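You operate a simulated robot arm through the tools that you are given. There is no shell and no other tool. Be economical: measure what you need, move in short steps, check, and stop when the job is done.

You run a simulated robot arm. Do the job below in one go: nothing can be reset, and whatever is moved stays where it is left.

TASK
Stop the grey pump, open the cell valve and dose by hand till the blue meter shows 2.0.
Fine: dose with the orange button; start the pump again afterwards.

It is judged by the outcome, as a careful person would: the job done as asked, and still so three seconds after it is handed in. It fails if anything else is knocked over, pushed out of place, dropped, spilled or broken.

THE ROBOT
A 7-joint arm with a two-finger parallel gripper, fixed in place. Base frame: the origin is at the foot of the arm, x ahead of it, y to its left, z up; the work surface is at about z = 0.86. Units: m, degrees, N and s.
With the tool pointing down near the work surface it reaches from about 0.3 to 0.7 m from the base axis. Its first joint turns from -66.0 to 66.0 degrees. Payload 1.57 kg.
The TCP is the grasp point between the finger pads, 0.03 m short of the fingertips. In the tool frame z runs along the fingers and y along their closing line. Largest opening 0.11 m; finger width 0.024, thickness 0.012; the body of the gripper, 0.048 by 0.112 m, starts 0.078 m behind the TCP.
Orientation is that of the tool frame in the base frame, as [roll, pitch, yaw] about the fixed x, y, z axes, in that order (R = Rz(yaw) Ry(pitch) Rx(roll)). With the fingers straight down and closing along the base's y, the tool's x points along the base's -x, its y along +y and its z along -z.

THE INTERFACE
- The arm moves only by the tool move_arm. Its argument "series" is a list of rows, each an object of numbers (a shift or turn left out is 0, a gripper value left out holds the last): "dx", "dy", "dz": the shift along the base's x, y, z in m; "ax", "ay", "az": the turn, a rotation vector about the base's x, y, z in degrees; "claw": the opening, from 0 (shut) to 1 (fully open). In form: [{"dx": .., "dy": .., "dz": .., "ax": .., "ay": .., "az": .., "claw": ..}, ...]. A call has 1 to 10 rows; each row shifts and turns the commanded pose from where the row before left it. Each row takes 0.2 s and may step no farther than 0.05 m and 8.6 degrees from the row before; otherwise, or with a gripper value out of range, the whole call is refused. Where a pose cannot be reached the arm comes as near as it can. A force on the tool above 40 N (or 10 N above the force at the start of the call, whichever is more), or a blocked arm, ends the call early, and 0.2 s more pass. The fingers move at their own pace (about 0.108 m/s each) and stop on an object; they squeeze with about 28 N. The grip force told is the motor's: it shows also when the fingers shut on nothing. Time passes only in rows, and 0.2 s behind the last, so rows that do not move let the fingers close. The reply holds the time, the measured pose of the TCP, the force on the tool along the base axes, the opening and the grip force, in the units named above and with some noise, with the torque about the TCP (base axes, N m) and any sound that the robot's microphone picked up.
- Cameras (640 x 400 px; columns grow to the right, rows downward): "scene" is fixed at [0.1834, -0.412, 1.4038]; the picture's right is [0.55, -0.84, 0.00], its down [-0.48, -0.32, -0.82] and it looks along [0.68, 0.45, -0.58] (base axes); focal length 264 px, centre (320, 200). "wrist" rides on the gripper at [0.07, 0.016, -0.141] in the tool frame; the picture's right is [-0.23, 0.97, 0.00], its down [-0.86, -0.20, -0.48] and it looks along [-0.47, -0.11, 0.88] (tool axes); focal length 222 px, centre (320, 200). There is no depth. A picture from a camera that has moved, and an enlarged one, comes with that camera's place and axes in the base frame and with its lens.
- capture(camera): a new picture of that camera. No time passes.
- close_up(camera, box): a new picture of the part [left, top, right, bottom] of that camera's present view, enlarged. No time passes.
- finish_job(): hands the job in; it is judged then, once.

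Go step by step. Nothing tells you positions but the pictures and the camera data: compare them with the known pose of the tool, close in by small moves and look again before you grip or let go. The budget is 120 turns and 68 pictures, counting those below and the enlarged ones. Unless the task says otherwise, let go and move clear before handing in, and close with one line.

The tools are called after "Request:" as a command line: name --argument value ..., lists and objects as JSON in quotes. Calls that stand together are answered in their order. move_arm: Moves the arm, as the interface text tells. Its arguments: {"type":"object","properties":{"series":{"type":"array"}},"required":["series"]} The other tools are called the same way: capture (camera) takes a picture; close_up (camera, box) takes an enlarged picture of a part of a camera's view; finish_job () hands the job in.

At the start:

```text
t: 0.0
eef_pos: [0.4495, -0.0291, 1.2581]
orientation: [-180.0, 0.1, -179.9]
ft_force: [0.5, -1.0, 0.0]
torque: [0.04, 0.02, 0.02]
width: 0.1099
gripper_force: 0.1
```

scene: 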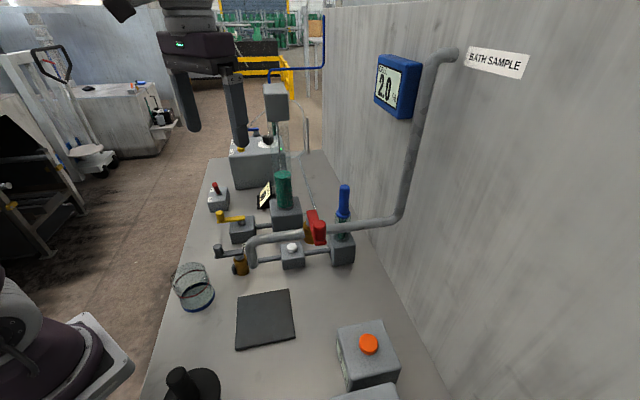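
wrist: 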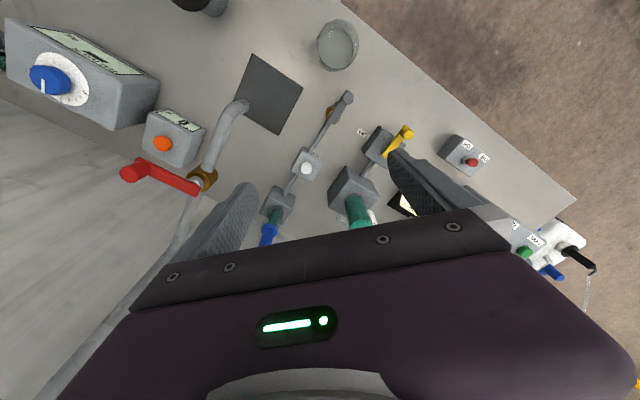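

I see a crowded bench with several valves, a box with an orange button, and a blue meter on the wall that seems to read 2.0 already. I'll enlarge parts of the view to read the labels before moving.

Request:
close_up --camera "scene" --box '[340, 30, 540, 155]'

Request:
close_up --camera "scene" --box '[190, 120, 390, 280]'

Request:
close_up --camera "wrist" --box '[240, 80, 600, 300]'

Request:
close_up --camera "wrist" --box '[0, 0, 300, 200]'

```text
3.20 times, centred on (440, 92) of scene
camera zoom: at [0.1834, -0.412, 1.4038], right [0.55, -0.84, 0.0], down [-0.48, -0.32, -0.82], along [0.68, 0.45, -0.58], focal length 844 px, centre (-64, 544)
```

zoom: 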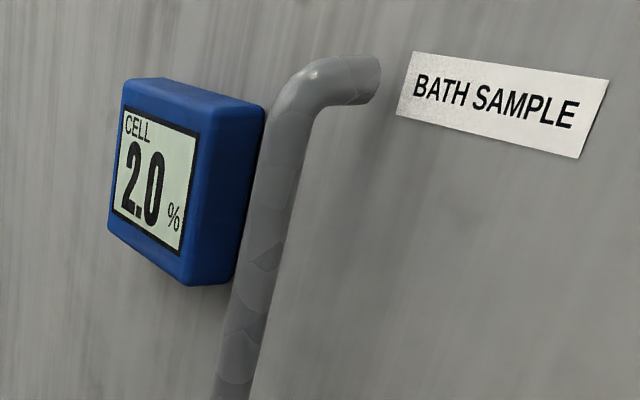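

```text
2.50 times, centred on (290, 200) of scene
camera zoom: at [0.1834, -0.412, 1.4038], right [0.55, -0.84, 0.0], down [-0.48, -0.32, -0.82], along [0.68, 0.45, -0.58], focal length 659 px, centre (395, 200)
```

zoom: 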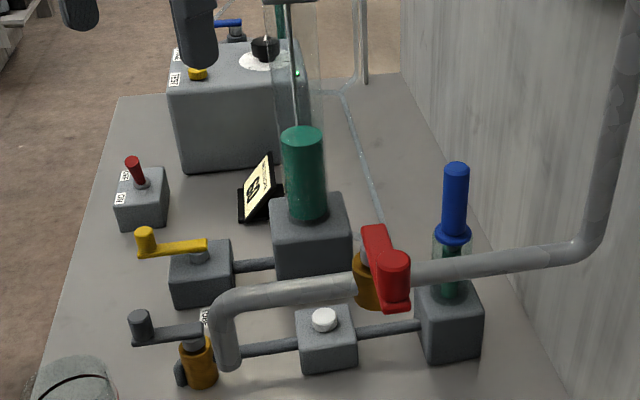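

```text
1.78 times, centred on (420, 190) of wrist
camera zoom: at [0.3802, -0.011, 1.3983], right [0.23, 0.97, 0.0], down [0.86, -0.2, 0.48], along [0.47, -0.11, -0.88], focal length 395 px, centre (142, 218)
```

zoom: 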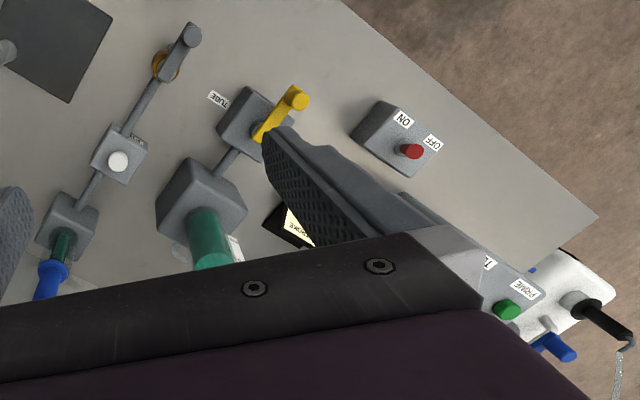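

```text
2.00 times, centred on (150, 100) of wrist
camera zoom: at [0.3802, -0.011, 1.3983], right [0.23, 0.97, 0.0], down [0.86, -0.2, 0.48], along [0.47, -0.11, -0.88], focal length 444 px, centre (660, 400)
```

zoom: 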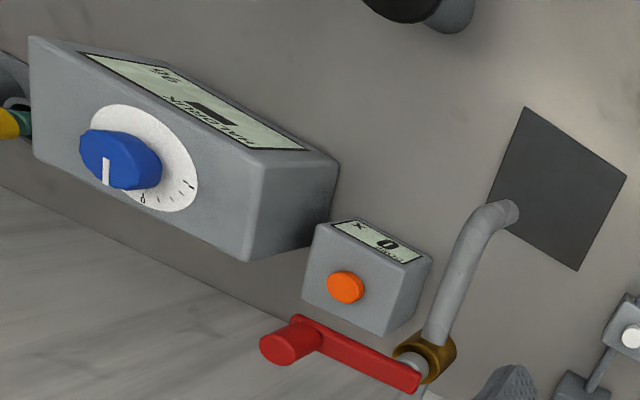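

The meter is labelled CELL and reads 2.0 %. I need to identify the grey pump, the cell valve and the labels, so I'll zoom in on them further.

Request:
close_up --camera "scene" --box '[205, 170, 285, 220]'

Request:
close_up --camera "scene" --box '[220, 70, 340, 150]'

Request:
close_up --camera "wrist" --box '[290, 80, 450, 180]'

Request:
close_up --camera "scene" --box '[140, 240, 460, 400]'

```text
8.00 times, centred on (245, 195) of scene
camera zoom: at [0.1834, -0.412, 1.4038], right [0.55, -0.84, 0.0], down [-0.48, -0.32, -0.82], along [0.68, 0.45, -0.58], focal length 2110 px, centre (920, 240)
```

zoom: 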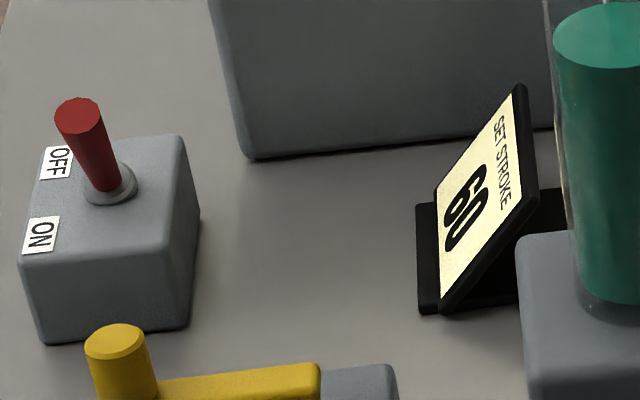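

```text
5.00 times, centred on (280, 110) of scene
camera zoom: at [0.1834, -0.412, 1.4038], right [0.55, -0.84, 0.0], down [-0.48, -0.32, -0.82], along [0.68, 0.45, -0.58], focal length 1318 px, centre (520, 650)
```

zoom: 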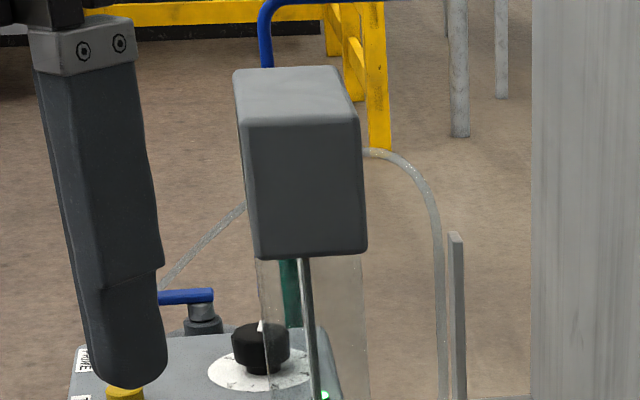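

```text
4.00 times, centred on (370, 130) of wrist
camera zoom: at [0.3802, -0.011, 1.3983], right [0.23, 0.97, 0.0], down [0.86, -0.2, 0.48], along [0.47, -0.11, -0.88], focal length 888 px, centre (120, 480)
```

zoom: 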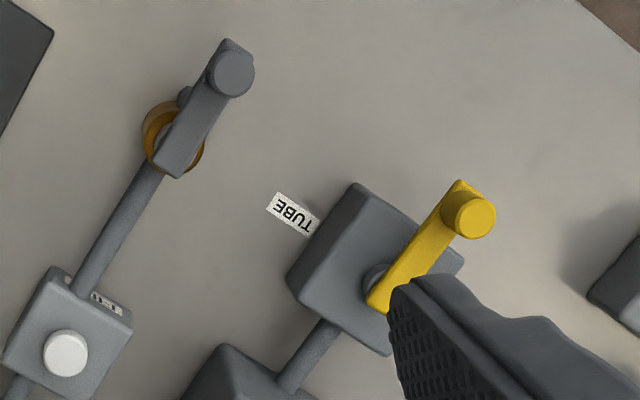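

```text
2.00 times, centred on (300, 320) of scene
camera zoom: at [0.1834, -0.412, 1.4038], right [0.55, -0.84, 0.0], down [-0.48, -0.32, -0.82], along [0.68, 0.45, -0.58], focal length 527 px, centre (360, -40)
```

zoom: 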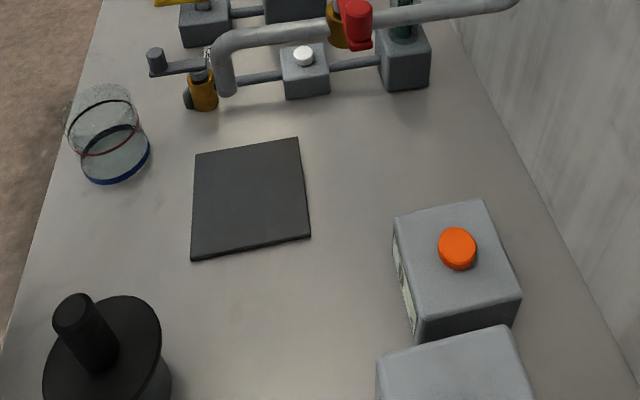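

I'll tilt and turn the wrist camera toward the far end of the bench to identify the devices there.

Request:
move_arm --series '[{"dy": 0.03, "dz": 0.02, "ay": -8.5}, {"dy": 0.03, "dz": 0.02, "ay": -8.5}, {"dy": 0.03, "ay": -8.5}, {"dy": 0.03, "ay": -8.5}, {"az": 8.5, "dy": 0.02}, {"az": 8.5, "dy": 0.02}, {"az": 8.5, "dy": 0.02}]'

Request:
capture --camera "wrist"

Request:
capture --camera "scene"

```text
t: 1.6
eef_pos: [0.4509, 0.1514, 1.2968]
orientation: [-179.9, 34.0, -154.4]
ft_force: [-0.8, 0.6, 0.2]
torque: [0.0, -0.01, -0.01]
width: 0.11
gripper_force: 0.0
```

```text
57 pictures are left
camera wrist: at [0.3205, 0.1085, 1.3746], right [-0.25, 0.96, 0.13], down [0.48, 0.01, 0.88], along [0.84, 0.28, -0.47], focal length 222 px, centre (320, 200)
```

wrist: 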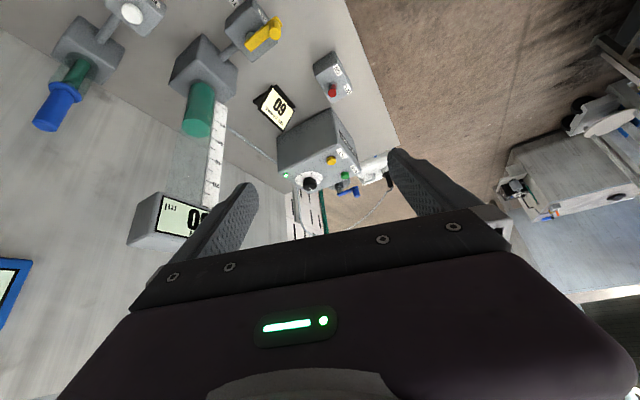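

```text
56 pictures are left
```

scene: 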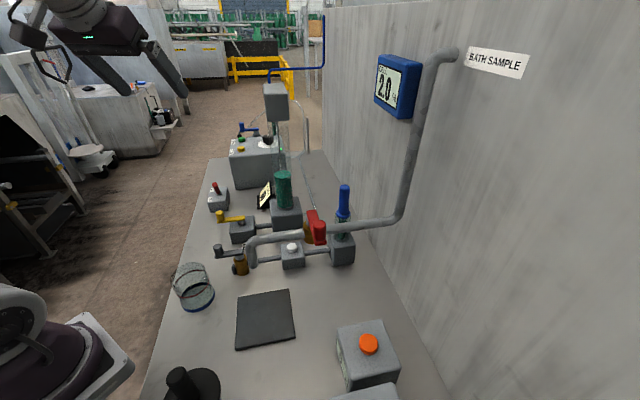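

Request:
close_up --camera "wrist" --box '[180, 40, 400, 240]'

Request:
close_up --camera "wrist" --box '[270, 100, 390, 200]'

Request:
close_up --camera "scene" --box '[210, 65, 340, 165]'

```text
2.00 times, centred on (290, 140) of wrist
camera zoom: at [0.3205, 0.1085, 1.3746], right [-0.25, 0.96, 0.13], down [0.48, 0.01, 0.88], along [0.84, 0.28, -0.47], focal length 444 px, centre (380, 320)
```

zoom: 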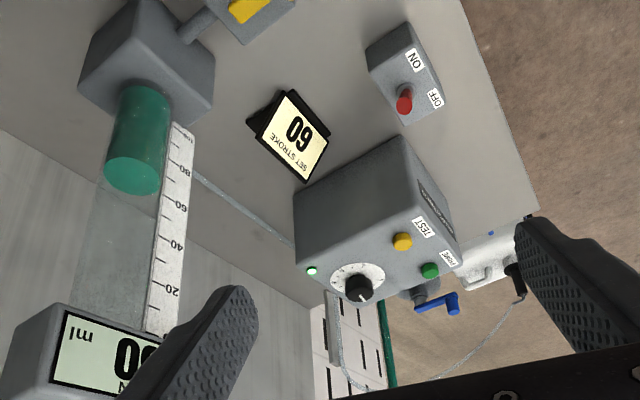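

```text
4.00 times, centred on (330, 150) of wrist
camera zoom: at [0.3205, 0.1085, 1.3746], right [-0.25, 0.96, 0.13], down [0.48, 0.01, 0.88], along [0.84, 0.28, -0.47], focal length 888 px, centre (280, 400)
```

zoom: 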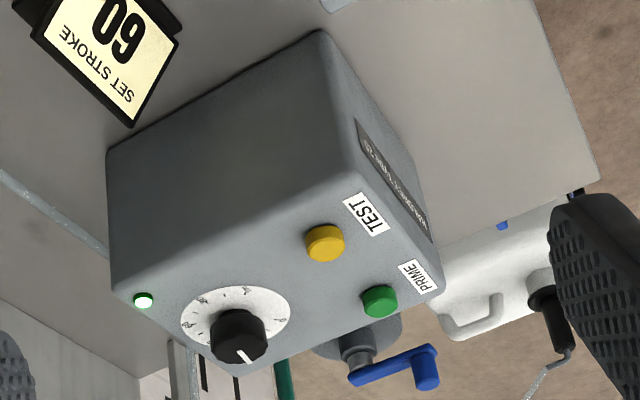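

```text
4.00 times, centred on (275, 115) of scene
camera zoom: at [0.1834, -0.412, 1.4038], right [0.55, -0.84, 0.0], down [-0.48, -0.32, -0.82], along [0.68, 0.45, -0.58], focal length 1055 px, centre (500, 540)
```

zoom: 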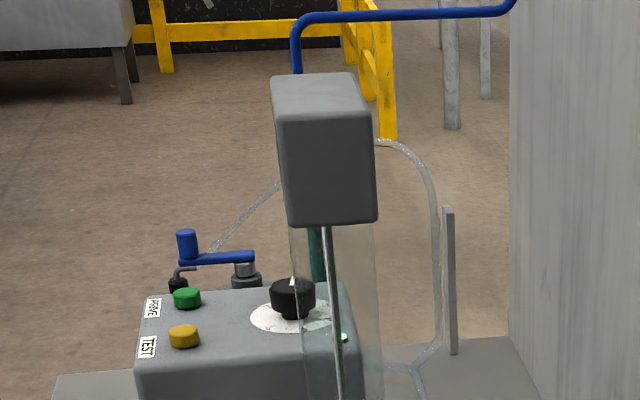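

The grey pump is the box with PRIME/TEST, and its lit green lamp means it's running; the red ON/OFF toggle beside it is its switch. Next I'll read the labels on the valves and the dosing box from above.

Request:
move_arm --series '[{"az": -8.5, "dy": -0.04, "ay": 1}, {"az": -8.5, "dy": -0.04}, {"az": -8.5, "dy": -0.04}, {"ay": 8.5, "dy": -0.04}, {"ay": 8.5, "dy": -0.04}, {"ay": 8.5, "dy": -0.04}, {"ay": 7.5, "dy": -0.02}, {"dx": 0.03, "dz": -0.03}]'

Request:
capture --camera "wrist"

```text
t: 3.4
eef_pos: [0.4819, -0.1104, 1.271]
orientation: [179.6, 0.0, 179.7]
ft_force: [0.4, 0.6, 0.6]
torque: [0.03, 0.04, -0.02]
width: 0.1101
gripper_force: 0.1
```

```text
52 pictures are left
camera wrist: at [0.413, -0.0932, 1.4114], right [0.23, 0.97, 0.01], down [0.85, -0.21, 0.48], along [0.47, -0.11, -0.88], focal length 222 px, centre (320, 200)
```

wrist: 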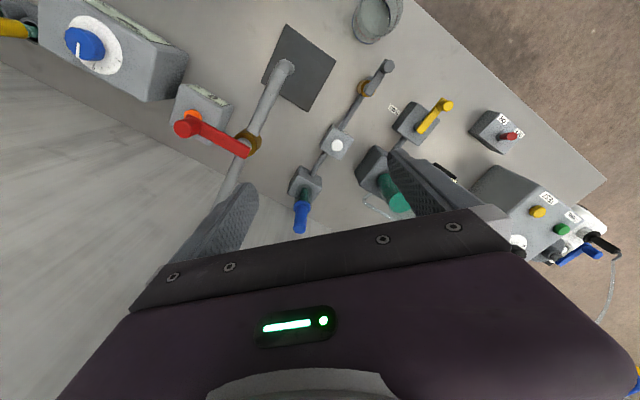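

Request:
close_up --camera "wrist" --box '[150, 20, 300, 200]'

Request:
close_up --camera "wrist" --box '[280, 50, 420, 240]'

Request:
close_up --camera "wrist" --box '[0, 0, 240, 150]'

Request:
close_up --camera "scene" --box '[205, 190, 365, 290]'

```text
2.22 times, centred on (225, 110) of wrist
camera zoom: at [0.413, -0.0932, 1.4114], right [0.23, 0.97, 0.01], down [0.85, -0.21, 0.48], along [0.47, -0.11, -0.88], focal length 494 px, centre (531, 400)
```

zoom: 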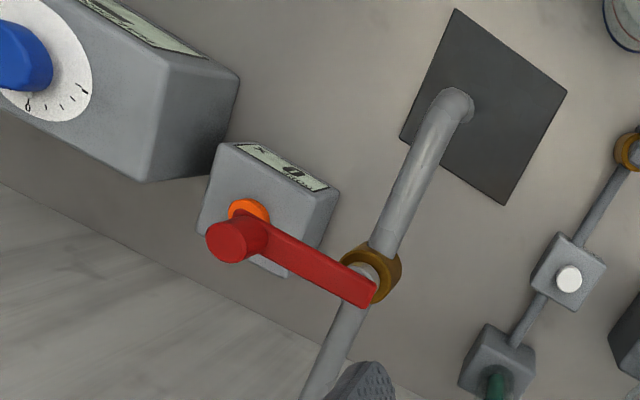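

```text
2.11 times, centred on (350, 145) of wrist
camera zoom: at [0.413, -0.0932, 1.4114], right [0.23, 0.97, 0.01], down [0.85, -0.21, 0.48], along [0.47, -0.11, -0.88], focal length 468 px, centre (257, 316)
```

zoom: 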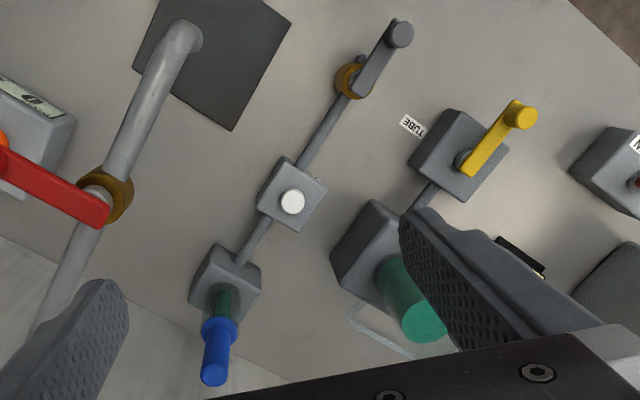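

```text
2.67 times, centred on (120, 75) of wrist
camera zoom: at [0.413, -0.0932, 1.4114], right [0.23, 0.97, 0.01], down [0.85, -0.21, 0.48], along [0.47, -0.11, -0.88], focal length 592 px, centre (853, 533)
```

zoom: 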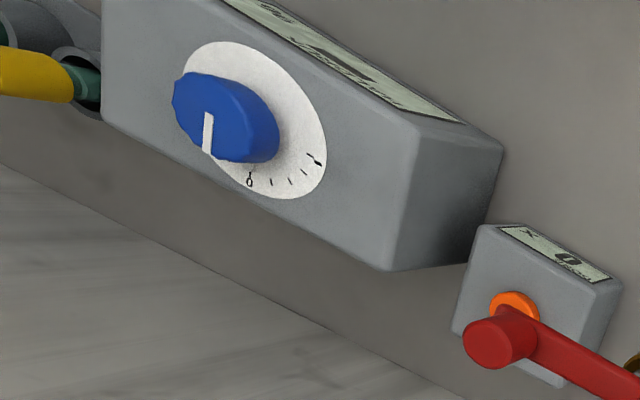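

```text
4.00 times, centred on (285, 240) of scene
camera zoom: at [0.1834, -0.412, 1.4038], right [0.55, -0.84, 0.0], down [-0.48, -0.32, -0.82], along [0.68, 0.45, -0.58], focal length 1055 px, centre (460, 40)
```

zoom: 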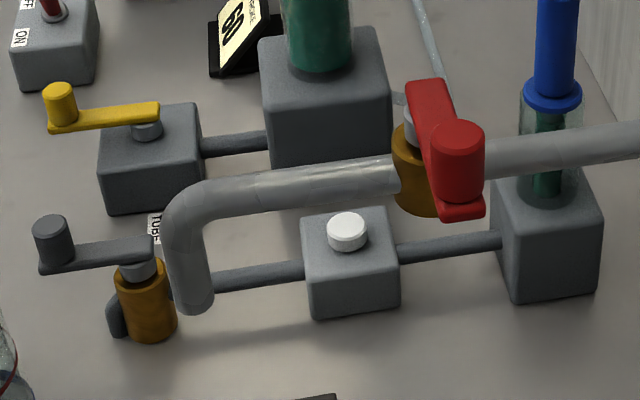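

The pipe with the red lever is a bath sample outlet ending over a pad, so it isn't obviously the cell valve. I'll look at the near-right end of the bench for more devices and labels.

Request:
move_arm --series '[{"dy": -0.05, "dx": -0.01}, {"dy": -0.05, "dx": -0.02}, {"dy": -0.05, "dx": -0.02}, {"dy": -0.05, "dx": -0.02}, {"dy": -0.05, "dx": -0.02}, {"dy": -0.05, "dx": -0.01}]'

Request:
capture --camera "wrist"

```text
refused: row 1 steps farther than a row can; nothing moved
```

```text
47 pictures are left
camera wrist: at [0.413, -0.0932, 1.4114], right [0.23, 0.97, 0.01], down [0.85, -0.21, 0.48], along [0.47, -0.11, -0.88], focal length 222 px, centre (320, 200)
```

wrist: 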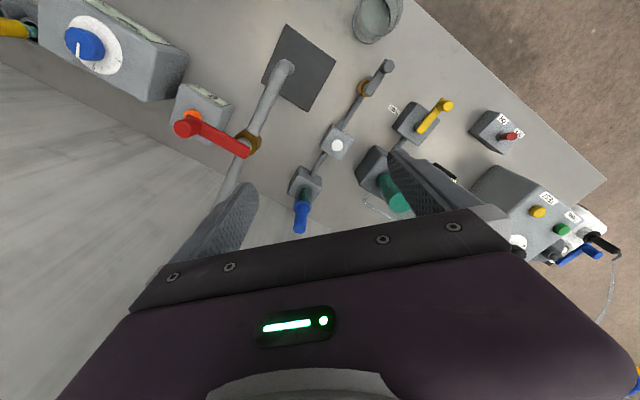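

Request:
move_arm --series '[{"dx": -0.03, "dy": -0.035}, {"dx": -0.03, "dy": -0.035}, {"dx": -0.03, "dy": -0.035}, {"dx": -0.03, "dy": -0.035}, {"dx": -0.02, "dy": -0.035}, {"dx": -0.02, "dy": -0.035}, {"dy": -0.03}]'

Request:
capture --camera "wrist"

```text
t: 5.0
eef_pos: [0.3199, -0.3484, 1.267]
orientation: [179.7, 0.2, 179.9]
ft_force: [-0.1, 0.1, 0.4]
torque: [0.01, -0.04, 0.01]
width: 0.1101
gripper_force: 0.0
```

```text
46 pictures are left
camera wrist: at [0.2499, -0.3317, 1.4082], right [0.23, 0.97, 0.01], down [0.85, -0.2, 0.48], along [0.47, -0.1, -0.88], focal length 222 px, centre (320, 200)
```

wrist: 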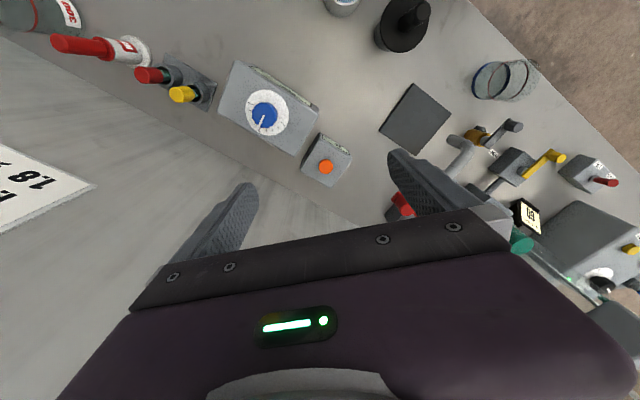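

Request:
close_up --camera "wrist" --box '[0, 0, 240, 150]'

Request:
close_up --camera "wrist" --box '[200, 50, 360, 190]'

Request:
close_up --camera "wrist" --box '[430, 60, 640, 220]'

```text
2.67 times, centred on (120, 75) of wrist
camera zoom: at [0.2499, -0.3317, 1.4082], right [0.23, 0.97, 0.01], down [0.85, -0.2, 0.48], along [0.47, -0.1, -0.88], focal length 592 px, centre (853, 533)
```

zoom: 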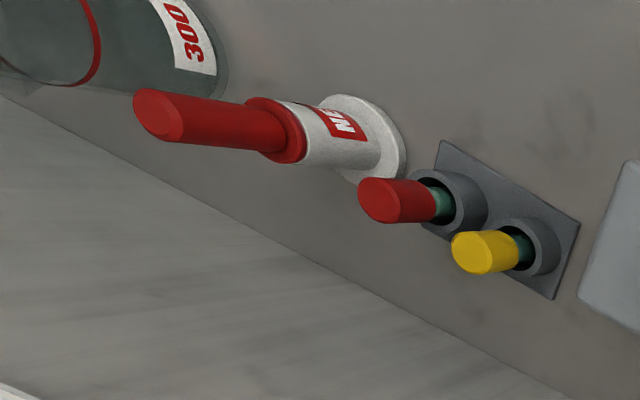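

```text
2.86 times, centred on (280, 120) of wrist
camera zoom: at [0.2499, -0.3317, 1.4082], right [0.23, 0.97, 0.01], down [0.85, -0.2, 0.48], along [0.47, -0.1, -0.88], focal length 635 px, centre (434, 429)
```

zoom: 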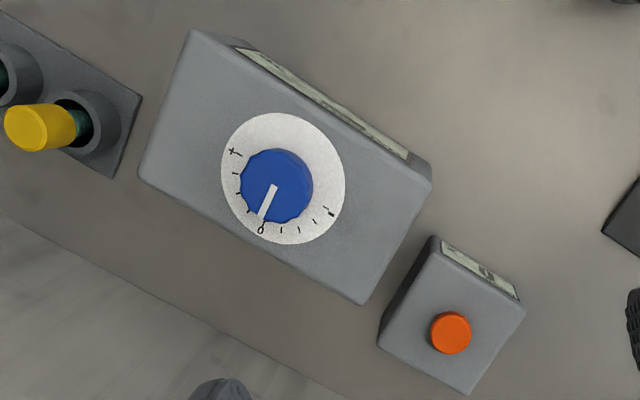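

```text
2.50 times, centred on (535, 140) of wrist
camera zoom: at [0.2499, -0.3317, 1.4082], right [0.23, 0.97, 0.01], down [0.85, -0.2, 0.48], along [0.47, -0.1, -0.88], focal length 555 px, centre (-218, 350)
```

zoom: 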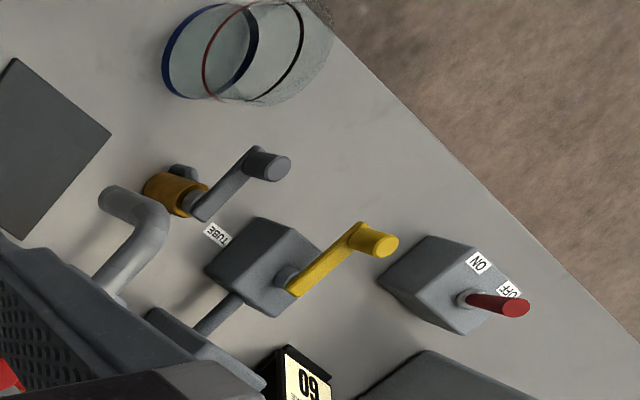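

I need to read the labels on the valves from the front, so I'll move back and look along the bench toward the wall.

Request:
move_arm --series '[{"dy": 0.049}, {"dy": 0.049}, {"dy": 0.049, "az": -8}, {"dy": 0.049, "az": -8}, {"dy": 0.049, "az": -8}, {"dy": 0.049, "az": -8}, {"dy": 0.049, "az": -8}, {"dx": 0.02, "dy": 0.04}, {"dx": 0.03, "dy": 0.02}]'

Request:
move_arm --series '[{"ax": -5.5, "ay": -6}, {"ax": -5.5, "ay": -6}, {"ax": -5.5, "ay": -6}, {"ax": -5.5, "ay": -6}, {"dz": -0.03}, {"dz": -0.03}]'

Request:
capture --camera "wrist"

```text
t: 7.0
eef_pos: [0.3683, 0.0557, 1.2662]
orientation: [179.7, 0.1, 139.8]
ft_force: [0.6, 0.5, -0.3]
torque: [-0.01, 0.04, 0.05]
width: 0.11
gripper_force: 0.0
```

```text
t: 8.4
eef_pos: [0.3684, 0.0518, 1.206]
orientation: [-178.9, 32.6, 140.1]
ft_force: [0.5, -0.1, -0.5]
torque: [0.0, -0.02, -0.01]
width: 0.11
gripper_force: 0.1
```

```text
42 pictures are left
camera wrist: at [0.2775, 0.1542, 1.2866], right [0.78, 0.62, 0.11], down [0.23, -0.44, 0.87], along [0.58, -0.65, -0.49], focal length 222 px, centre (320, 200)
```

wrist: 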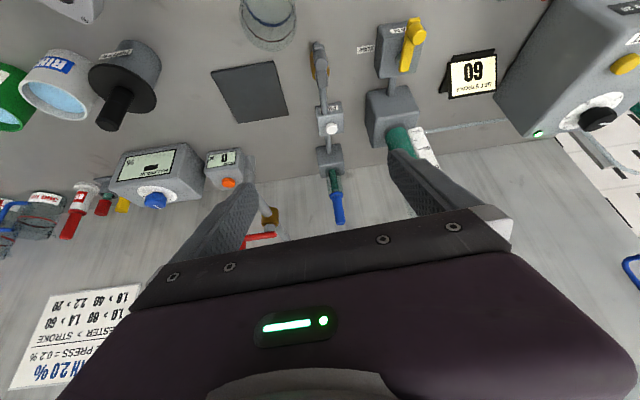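

A wall chart gives dosing instructions. I'll read it and the labels.

Request:
close_up --camera "wrist" --box '[0, 280, 160, 400]'

Request:
close_up --camera "wrist" --box '[280, 20, 440, 140]'

Request:
close_up --camera "wrist" --box '[80, 30, 280, 220]'

```text
3.33 times, centred on (80, 340) of wrist
camera zoom: at [0.2775, 0.1542, 1.2866], right [0.78, 0.62, 0.11], down [0.23, -0.44, 0.87], along [0.58, -0.65, -0.49], focal length 740 px, centre (1120, -267)
```

zoom: 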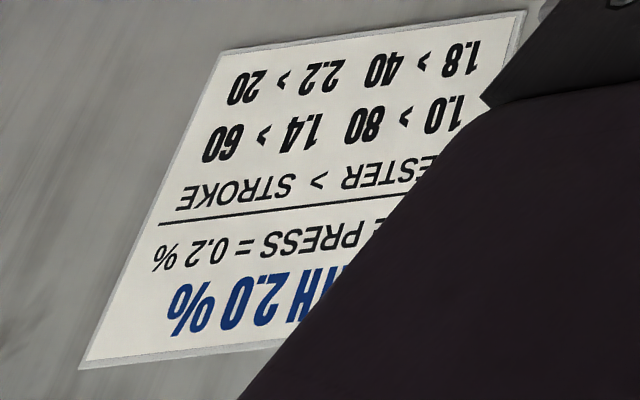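

```text
3.33 times, centred on (360, 80) of wrist
camera zoom: at [0.2775, 0.1542, 1.2866], right [0.78, 0.62, 0.11], down [0.23, -0.44, 0.87], along [0.58, -0.65, -0.49], focal length 740 px, centre (187, 600)
```

zoom: 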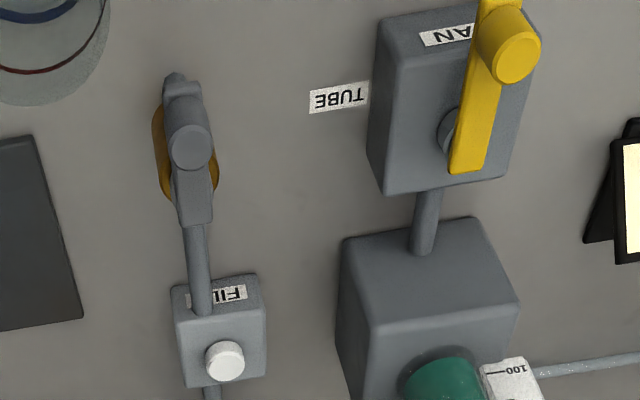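

```text
2.11 times, centred on (180, 125) of wrist
camera zoom: at [0.2775, 0.1542, 1.2866], right [0.78, 0.62, 0.11], down [0.23, -0.44, 0.87], along [0.58, -0.65, -0.49], focal length 468 px, centre (615, 358)
```

zoom: 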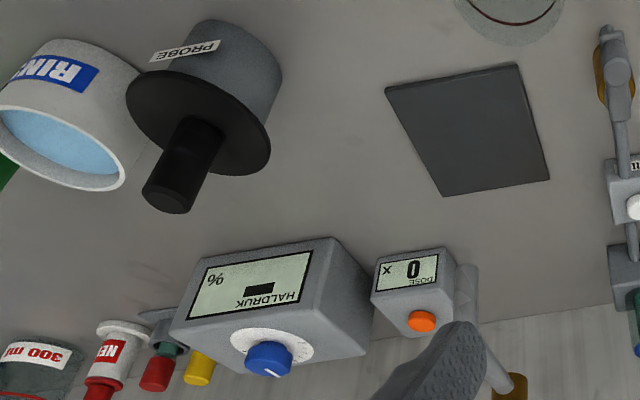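

The chart says the target is 2.0 % and one press adds 0.2 %. I still need to identify the cell valve, so I'll look at the blue lever and blue pipe at the far end.

Request:
move_arm --series '[{"dz": 0.03, "az": 8.5}, {"dz": 0.03, "az": 8.5}, {"az": 8.5, "dy": 0.03}, {"az": 8.5, "dy": 0.03}, {"az": 8.5, "dy": 0.03}, {"az": 8.5, "dy": 0.03}, {"az": 8.5, "dy": 0.03}, {"az": 8.5, "dx": 0.03, "dy": 0.02}, {"dx": 0.04, "dy": 0.02}, {"dx": 0.03}]'

Request:
capture --camera "wrist"

```text
t: 10.6
eef_pos: [0.4711, 0.2461, 1.2677]
orientation: [-178.8, 32.6, -151.7]
ft_force: [-0.9, 0.6, -0.8]
torque: [-0.06, 0.01, 0.01]
width: 0.11
gripper_force: 0.0
```

```text
38 pictures are left
camera wrist: at [0.3426, 0.2003, 1.3473], right [-0.28, 0.95, 0.11], down [0.5, 0.05, 0.87], along [0.82, 0.3, -0.49], focal length 222 px, centre (320, 200)
```

wrist: 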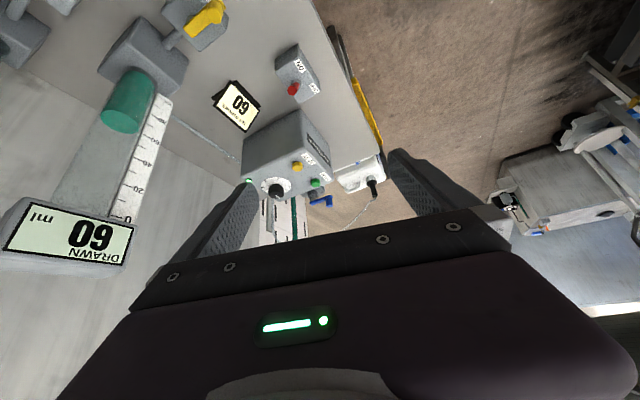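

Request:
close_up --camera "wrist" --box '[235, 100, 395, 245]'

Request:
close_up --camera "scene" --box '[225, 105, 295, 160]'

Request:
close_up --camera "scene" --box '[225, 170, 425, 300]'

```text
2.76 times, centred on (315, 172) of wrist
camera zoom: at [0.3426, 0.2003, 1.3473], right [-0.28, 0.95, 0.11], down [0.5, 0.05, 0.87], along [0.82, 0.3, -0.49], focal length 613 px, centre (334, 276)
```

zoom: 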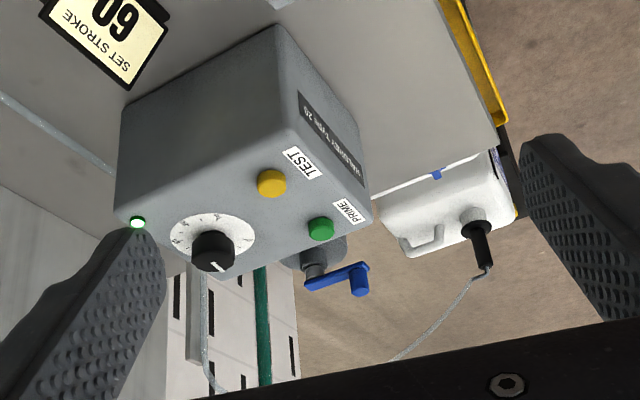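

```text
7.27 times, centred on (260, 132) of scene
camera zoom: at [0.1834, -0.412, 1.4038], right [0.55, -0.84, 0.0], down [-0.48, -0.32, -0.82], along [0.68, 0.45, -0.58], focal length 1918 px, centre (756, 691)
```

zoom: 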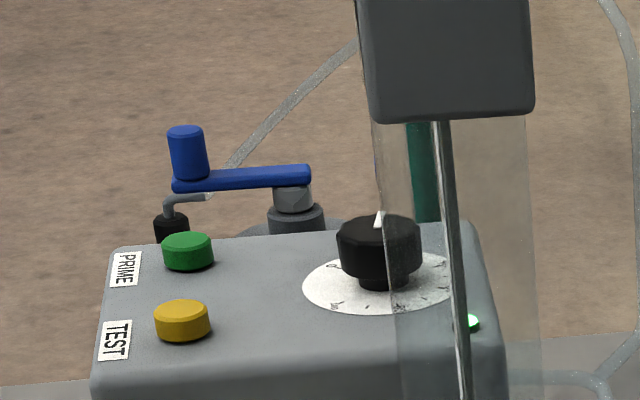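

```text
3.08 times, centred on (325, 235) of scene
camera zoom: at [0.1834, -0.412, 1.4038], right [0.55, -0.84, 0.0], down [-0.48, -0.32, -0.82], along [0.68, 0.45, -0.58], focal length 811 px, centre (305, 92)
```

zoom: 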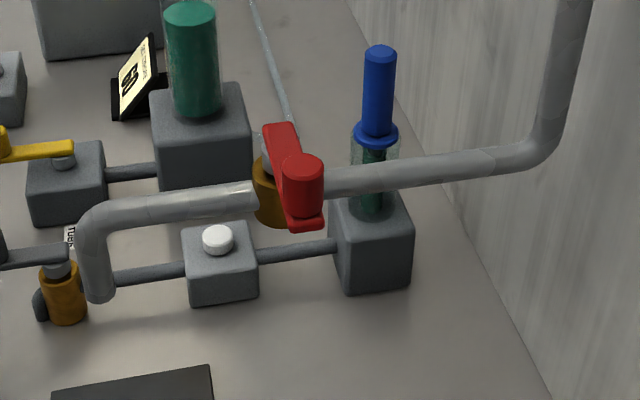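

The line brass tap (grey lever) → filter → block with the blue electrode looks like the cell line for the blue meter. I'll look at it closer from another side to confirm.

Request:
move_arm --series '[{"dx": -0.03, "dy": -0.035, "az": -8}, {"dx": -0.03, "dy": -0.035, "az": -8}, {"dx": -0.03, "dy": -0.035, "az": -8}, {"dx": -0.02, "dy": -0.035, "az": -8}, {"dy": -0.035, "dz": -0.03}, {"dy": -0.04, "dz": -0.03}, {"dy": -0.04, "dz": -0.03}]'

Request:
capture --camera "wrist"

```text
t: 12.2
eef_pos: [0.3572, -0.0089, 1.1768]
orientation: [-178.8, 32.6, 176.2]
ft_force: [0.7, 0.4, 0.2]
torque: [-0.02, -0.01, 0.01]
width: 0.1098
gripper_force: 0.0
```

```text
34 pictures are left
camera wrist: at [0.225, 0.0206, 1.2572], right [0.27, 0.96, 0.11], down [0.45, -0.22, 0.87], along [0.85, -0.18, -0.49], focal length 222 px, centre (320, 200)
```

wrist: 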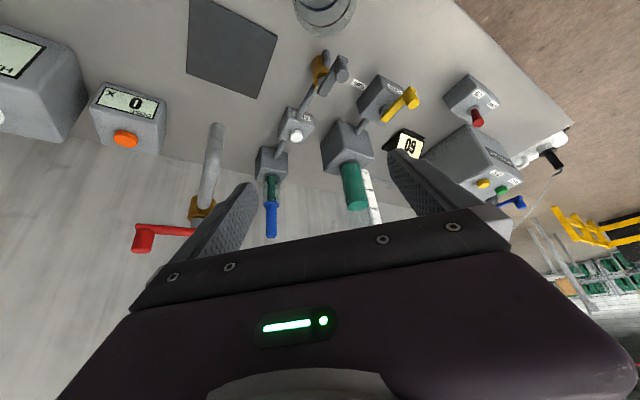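

Request:
close_up --camera "wrist" --box '[240, 40, 380, 150]'

Request:
close_up --camera "wrist" --box '[430, 60, 530, 150]'

```text
3.64 times, centred on (310, 95) of wrist
camera zoom: at [0.225, 0.0206, 1.2572], right [0.27, 0.96, 0.11], down [0.45, -0.22, 0.87], along [0.85, -0.18, -0.49], focal length 808 px, centre (356, 582)
```

zoom: 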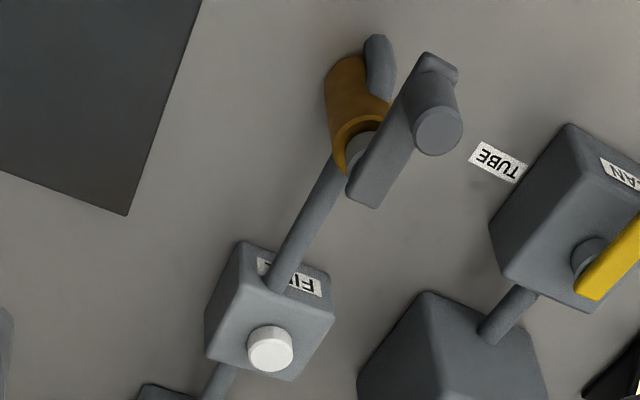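

```text
4.44 times, centred on (480, 105) of wrist
camera zoom: at [0.225, 0.0206, 1.2572], right [0.27, 0.96, 0.11], down [0.45, -0.22, 0.87], along [0.85, -0.18, -0.49], focal length 987 px, centre (-391, 622)
```

zoom: 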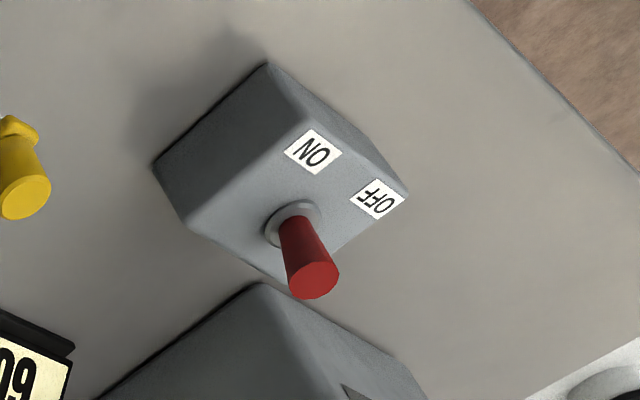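

The red toggle leans toward ON at about (0.595, 0.263, 0.96), so I'll push it toward OFF, along +x+y, with closed fingers. First I'll straighten the tool and move to a spot above its ON side.

Request:
move_arm --series '[{"dy": 0.045, "ax": 0.57, "ay": 8.1, "claw": 0}, {"dy": 0.045, "ax": 0.57, "ay": 8.1}, {"dy": 0.045, "ax": 0.57, "ay": 8.1}, {"dy": 0.045, "ax": 0.57, "ay": 8.1}, {"dx": 0.04, "dy": 0.03, "az": -8.2}, {"dx": 0.045, "dy": 0.02, "az": -8.2}, {"dx": 0.045, "dy": 0.01, "az": -8.2}, {"dx": 0.045, "az": -8.2}, {"dx": 0.03, "az": -8.2, "dz": -0.03}]'

Request:
capture --camera "scene"

```text
t: 14.2
eef_pos: [0.5655, 0.2288, 1.1461]
orientation: [-178.8, 0.2, 135.1]
ft_force: [-0.6, 0.2, -0.3]
torque: [0.03, 0.03, 0.01]
width: 0.0002
gripper_force: 21.6
```

```text
31 pictures are left
```

scene: 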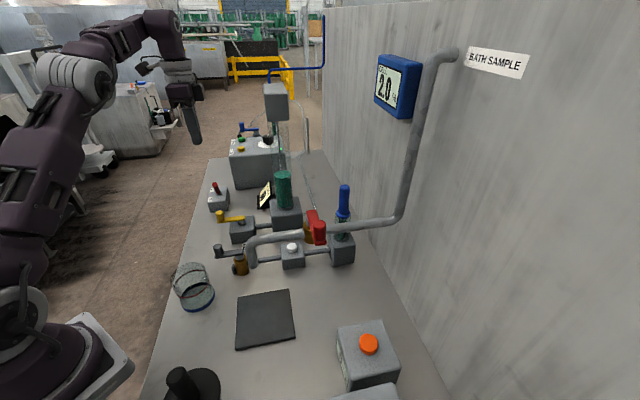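

Request:
move_arm --series '[{"dz": -0.045}, {"dz": -0.045}, {"dz": -0.045}, {"dz": -0.04}, {}]'

Request:
close_up --camera "scene" --box '[150, 120, 310, 240]'

```text
t: 15.4
eef_pos: [0.5655, 0.2273, 0.9701]
orientation: [-179.0, 0.1, 135.2]
ft_force: [0.2, 0.7, 0.8]
torque: [0.02, 0.02, 0.01]
width: 0.0001
gripper_force: 21.6
```

```text
3.33 times, centred on (230, 180) of scene
camera zoom: at [0.1834, -0.412, 1.4038], right [0.55, -0.84, 0.0], down [-0.48, -0.32, -0.82], along [0.68, 0.45, -0.58], focal length 879 px, centre (620, 267)
```

zoom: 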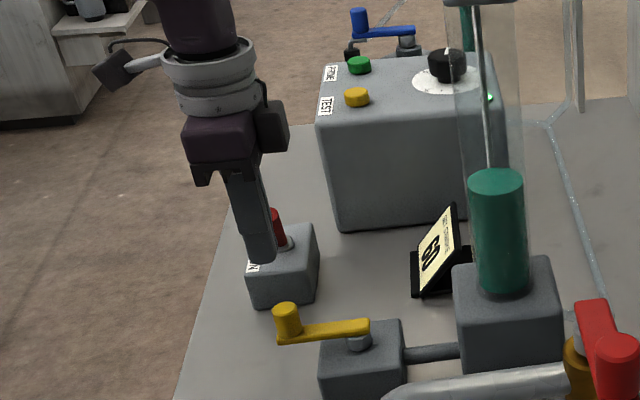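

Request:
move_arm --series '[{"dx": 0.007, "dy": 0.007}, {"dx": 0.007, "dy": 0.007}, {"dx": 0.006, "dy": 0.006}, {"dx": 0.006, "dy": 0.006}, {"dx": 0.006, "dy": 0.006}, {"dx": 0.005, "dy": 0.005}]'

Request:
close_up --camera "scene" --box '[190, 120, 310, 220]'

```text
t: 16.8
eef_pos: [0.6009, 0.2667, 0.9729]
orientation: [-178.9, 0.1, 135.2]
ft_force: [0.2, 0.7, 0.0]
torque: [-0.02, -0.04, 0.02]
width: 0.0
gripper_force: 21.6
```

```text
4.00 times, centred on (250, 170) of scene
camera zoom: at [0.1834, -0.412, 1.4038], right [0.55, -0.84, 0.0], down [-0.48, -0.32, -0.82], along [0.68, 0.45, -0.58], focal length 1055 px, centre (600, 320)
```

zoom: 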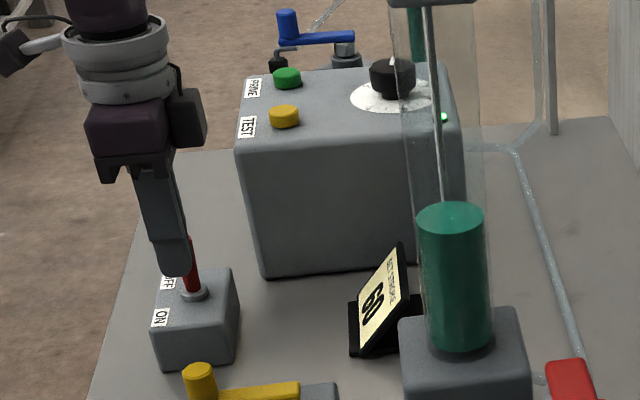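

Request:
capture --camera "wrist"

```text
28 pictures are left
camera wrist: at [0.565, 0.3311, 1.113], right [0.85, 0.53, -0.02], down [0.47, -0.74, 0.48], along [0.24, -0.42, -0.88], focal length 222 px, centre (320, 200)
```

wrist: 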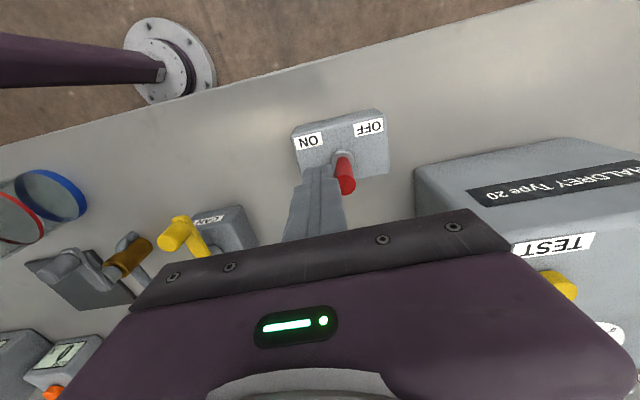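

Request:
move_arm --series '[{"dx": 0.005, "dy": 0.004}, {"dx": 0.005, "dy": 0.004}, {"dx": 0.005, "dy": 0.004}, {}]'

Request:
close_up --camera "scene" --box '[190, 120, 310, 220]'

```text
t: 17.8
eef_pos: [0.6101, 0.2805, 0.972]
orientation: [-178.5, 0.2, 136.1]
ft_force: [0.2, 0.8, -0.5]
torque: [0.0, -0.01, 0.02]
width: 0.0
gripper_force: 21.3
out of reach, approached as far as the arm can: row 3
```

```text
4.00 times, centred on (250, 170) of scene
camera zoom: at [0.1834, -0.412, 1.4038], right [0.55, -0.84, 0.0], down [-0.48, -0.32, -0.82], along [0.68, 0.45, -0.58], focal length 1055 px, centre (600, 320)
```

zoom: 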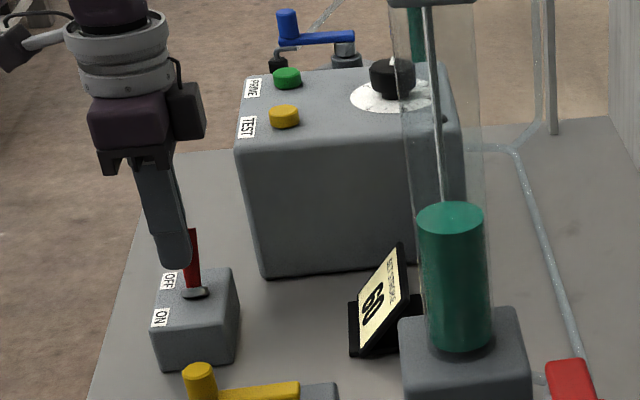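

The pump lamp has gone out, so the pump is stopped. I'll back off and rise, then approach the cell line and check the meter.

Request:
move_arm --series '[{"dx": -0.02, "dy": -0.015}, {"dx": -0.015, "dy": -0.01, "dz": 0.02}, {"dz": 0.045}, {"dz": 0.045}, {"dz": 0.045}, {"dx": -0.04, "dz": 0.02}, {"dx": -0.045}, {"dx": -0.045}, {"dx": -0.03, "dy": -0.03}]'

Request:
capture --camera "wrist"

Request:
capture --camera "scene"

```text
t: 19.8
eef_pos: [0.4214, 0.2253, 1.1237]
orientation: [-178.9, 0.1, 135.1]
ft_force: [-0.1, -0.5, -0.7]
torque: [0.02, 0.0, 0.01]
width: 0.0
gripper_force: 20.9
out of reach, approached as far as the arm can: row 5
```

```text
26 pictures are left
camera wrist: at [0.3851, 0.2889, 1.2645], right [0.85, 0.53, -0.02], down [0.47, -0.74, 0.48], along [0.24, -0.42, -0.88], focal length 222 px, centre (320, 200)
```

wrist: 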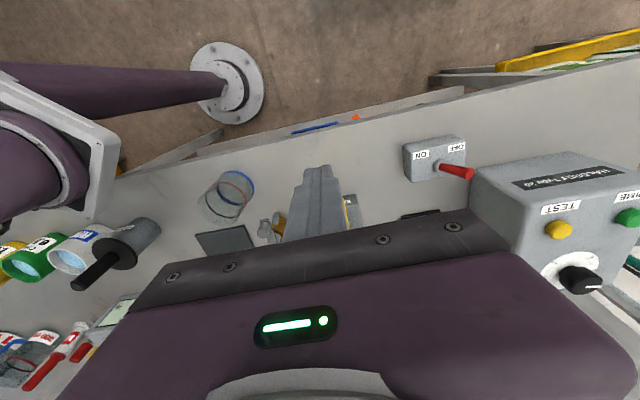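

```text
25 pictures are left
```

scene: 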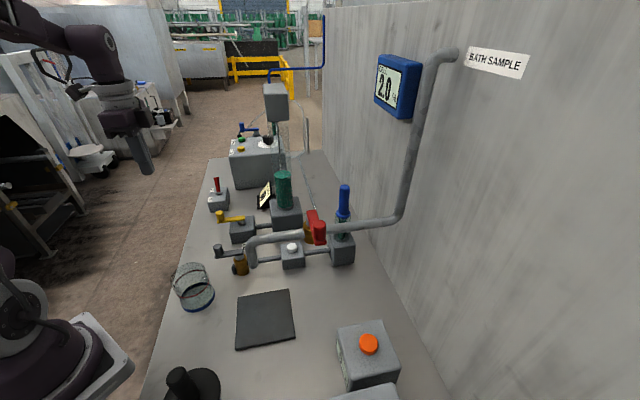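

Request:
close_up --camera "scene" --box '[205, 230, 275, 285]'

```text
7.27 times, centred on (240, 258) of scene
camera zoom: at [0.1834, -0.412, 1.4038], right [0.55, -0.84, 0.0], down [-0.48, -0.32, -0.82], along [0.68, 0.45, -0.58], focal length 1918 px, centre (902, -218)
```

zoom: 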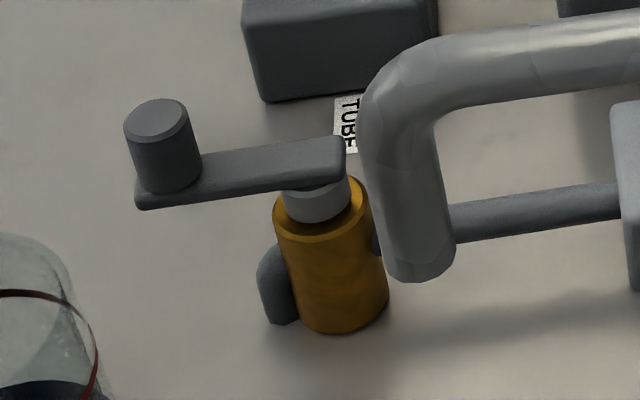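

The meter holds at 2.0 with the pump off, which looks like a stale reading. The cell tap's grey lever has its knob near (0.42, 0.033, 0.957) and its pivot near (0.447, 0). I'll bring the closed fingers beside the knob.

Request:
move_arm --series '[{"dx": 0.01, "dy": -0.045}, {"dx": 0.01, "dy": -0.045}, {"dx": 0.005, "dy": -0.045}, {"dx": 0.005, "dy": -0.03}, {"dz": -0.045}, {"dz": -0.045}, {"dz": -0.04}, {"dz": -0.029}, {}]'

Request:
close_up --camera "scene" --box '[170, 200, 290, 290]'

```text
t: 21.8
eef_pos: [0.4514, 0.0598, 0.9661]
orientation: [-179.0, 0.1, 135.3]
ft_force: [0.0, -1.0, 0.2]
torque: [-0.01, -0.01, -0.01]
width: 0.0001
gripper_force: 21.2
```

```text
4.44 times, centred on (230, 245) of scene
camera zoom: at [0.1834, -0.412, 1.4038], right [0.55, -0.84, 0.0], down [-0.48, -0.32, -0.82], along [0.68, 0.45, -0.58], focal length 1172 px, centre (720, 0)
```

zoom: 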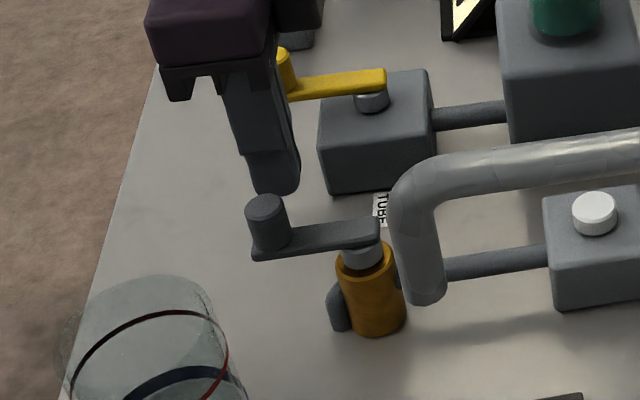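

Request:
move_arm --series '[{"dx": -0.013, "dy": -0.012}, {"dx": -0.01, "dy": -0.004}, {"dx": -0.008, "dy": -0.005}, {"dx": -0.006, "dy": -0.006}]'

Request:
capture --camera "scene"

```text
t: 22.8
eef_pos: [0.4148, 0.0326, 0.9665]
orientation: [-178.9, 0.0, 135.1]
ft_force: [1.4, -0.1, 0.4]
torque: [0.01, -0.07, 0.03]
width: 0.0
gripper_force: 21.5
```

```text
22 pictures are left
```

scene: 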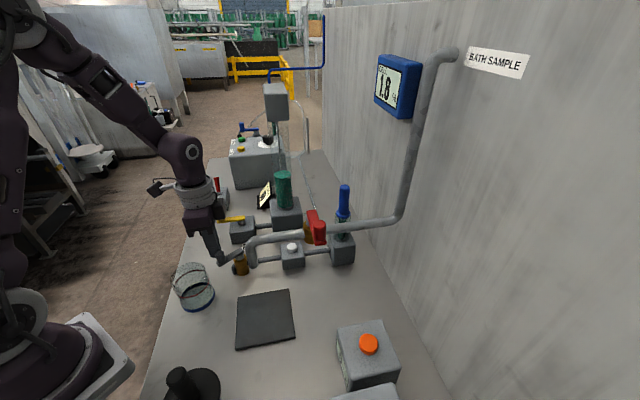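

The meter has started to change (1.8), so this is the right valve and direction. I'll keep turning toward fully open.

Request:
move_arm --series '[{"dx": -0.006, "dy": -0.007}, {"dx": -0.005, "dy": -0.007}, {"dx": -0.002, "dy": -0.008}, {"dx": -0.001, "dy": -0.008}, {"dx": 0.0, "dy": -0.007}, {}]'

Request:
capture --camera "scene"

```text
t: 24.2
eef_pos: [0.4004, -0.0065, 0.9664]
orientation: [-179.0, 0.1, 135.2]
ft_force: [0.4, -0.5, 0.5]
torque: [0.04, -0.01, 0.03]
width: 0.0
gripper_force: 21.1
```

```text
21 pictures are left
```

scene: 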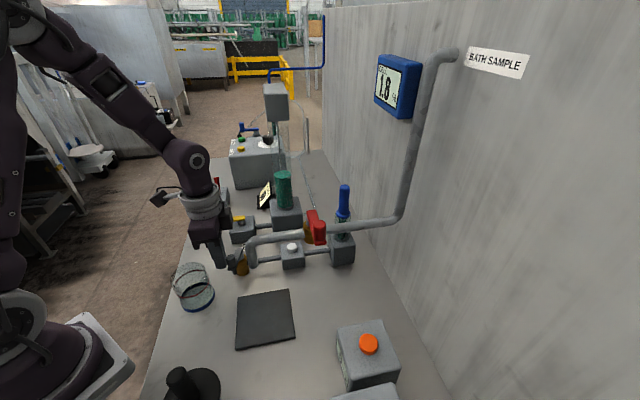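

Request:
move_arm --series '[{"dx": 0.002, "dy": -0.005}, {"dx": 0.003, "dy": -0.005}, {}]'

Request:
close_up --camera "scene" --box '[180, 210, 300, 290]'

```text
t: 25.0
eef_pos: [0.4053, -0.0163, 0.9658]
orientation: [-179.0, 0.1, 135.2]
ft_force: [-2.3, 5.2, 1.3]
torque: [0.12, 0.05, 0.04]
width: 0.0001
gripper_force: 21.4
```

```text
5.00 times, centred on (240, 250) of scene
camera zoom: at [0.1833, -0.4118, 1.4039], right [0.55, -0.84, 0.0], down [-0.48, -0.32, -0.82], along [0.68, 0.45, -0.58], focal length 1318 px, centre (720, -50)
```

zoom: 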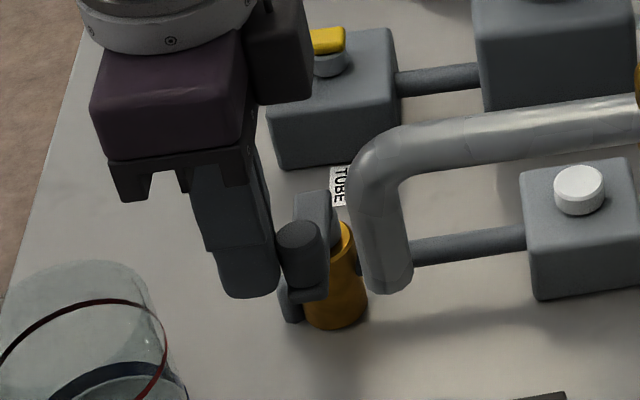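

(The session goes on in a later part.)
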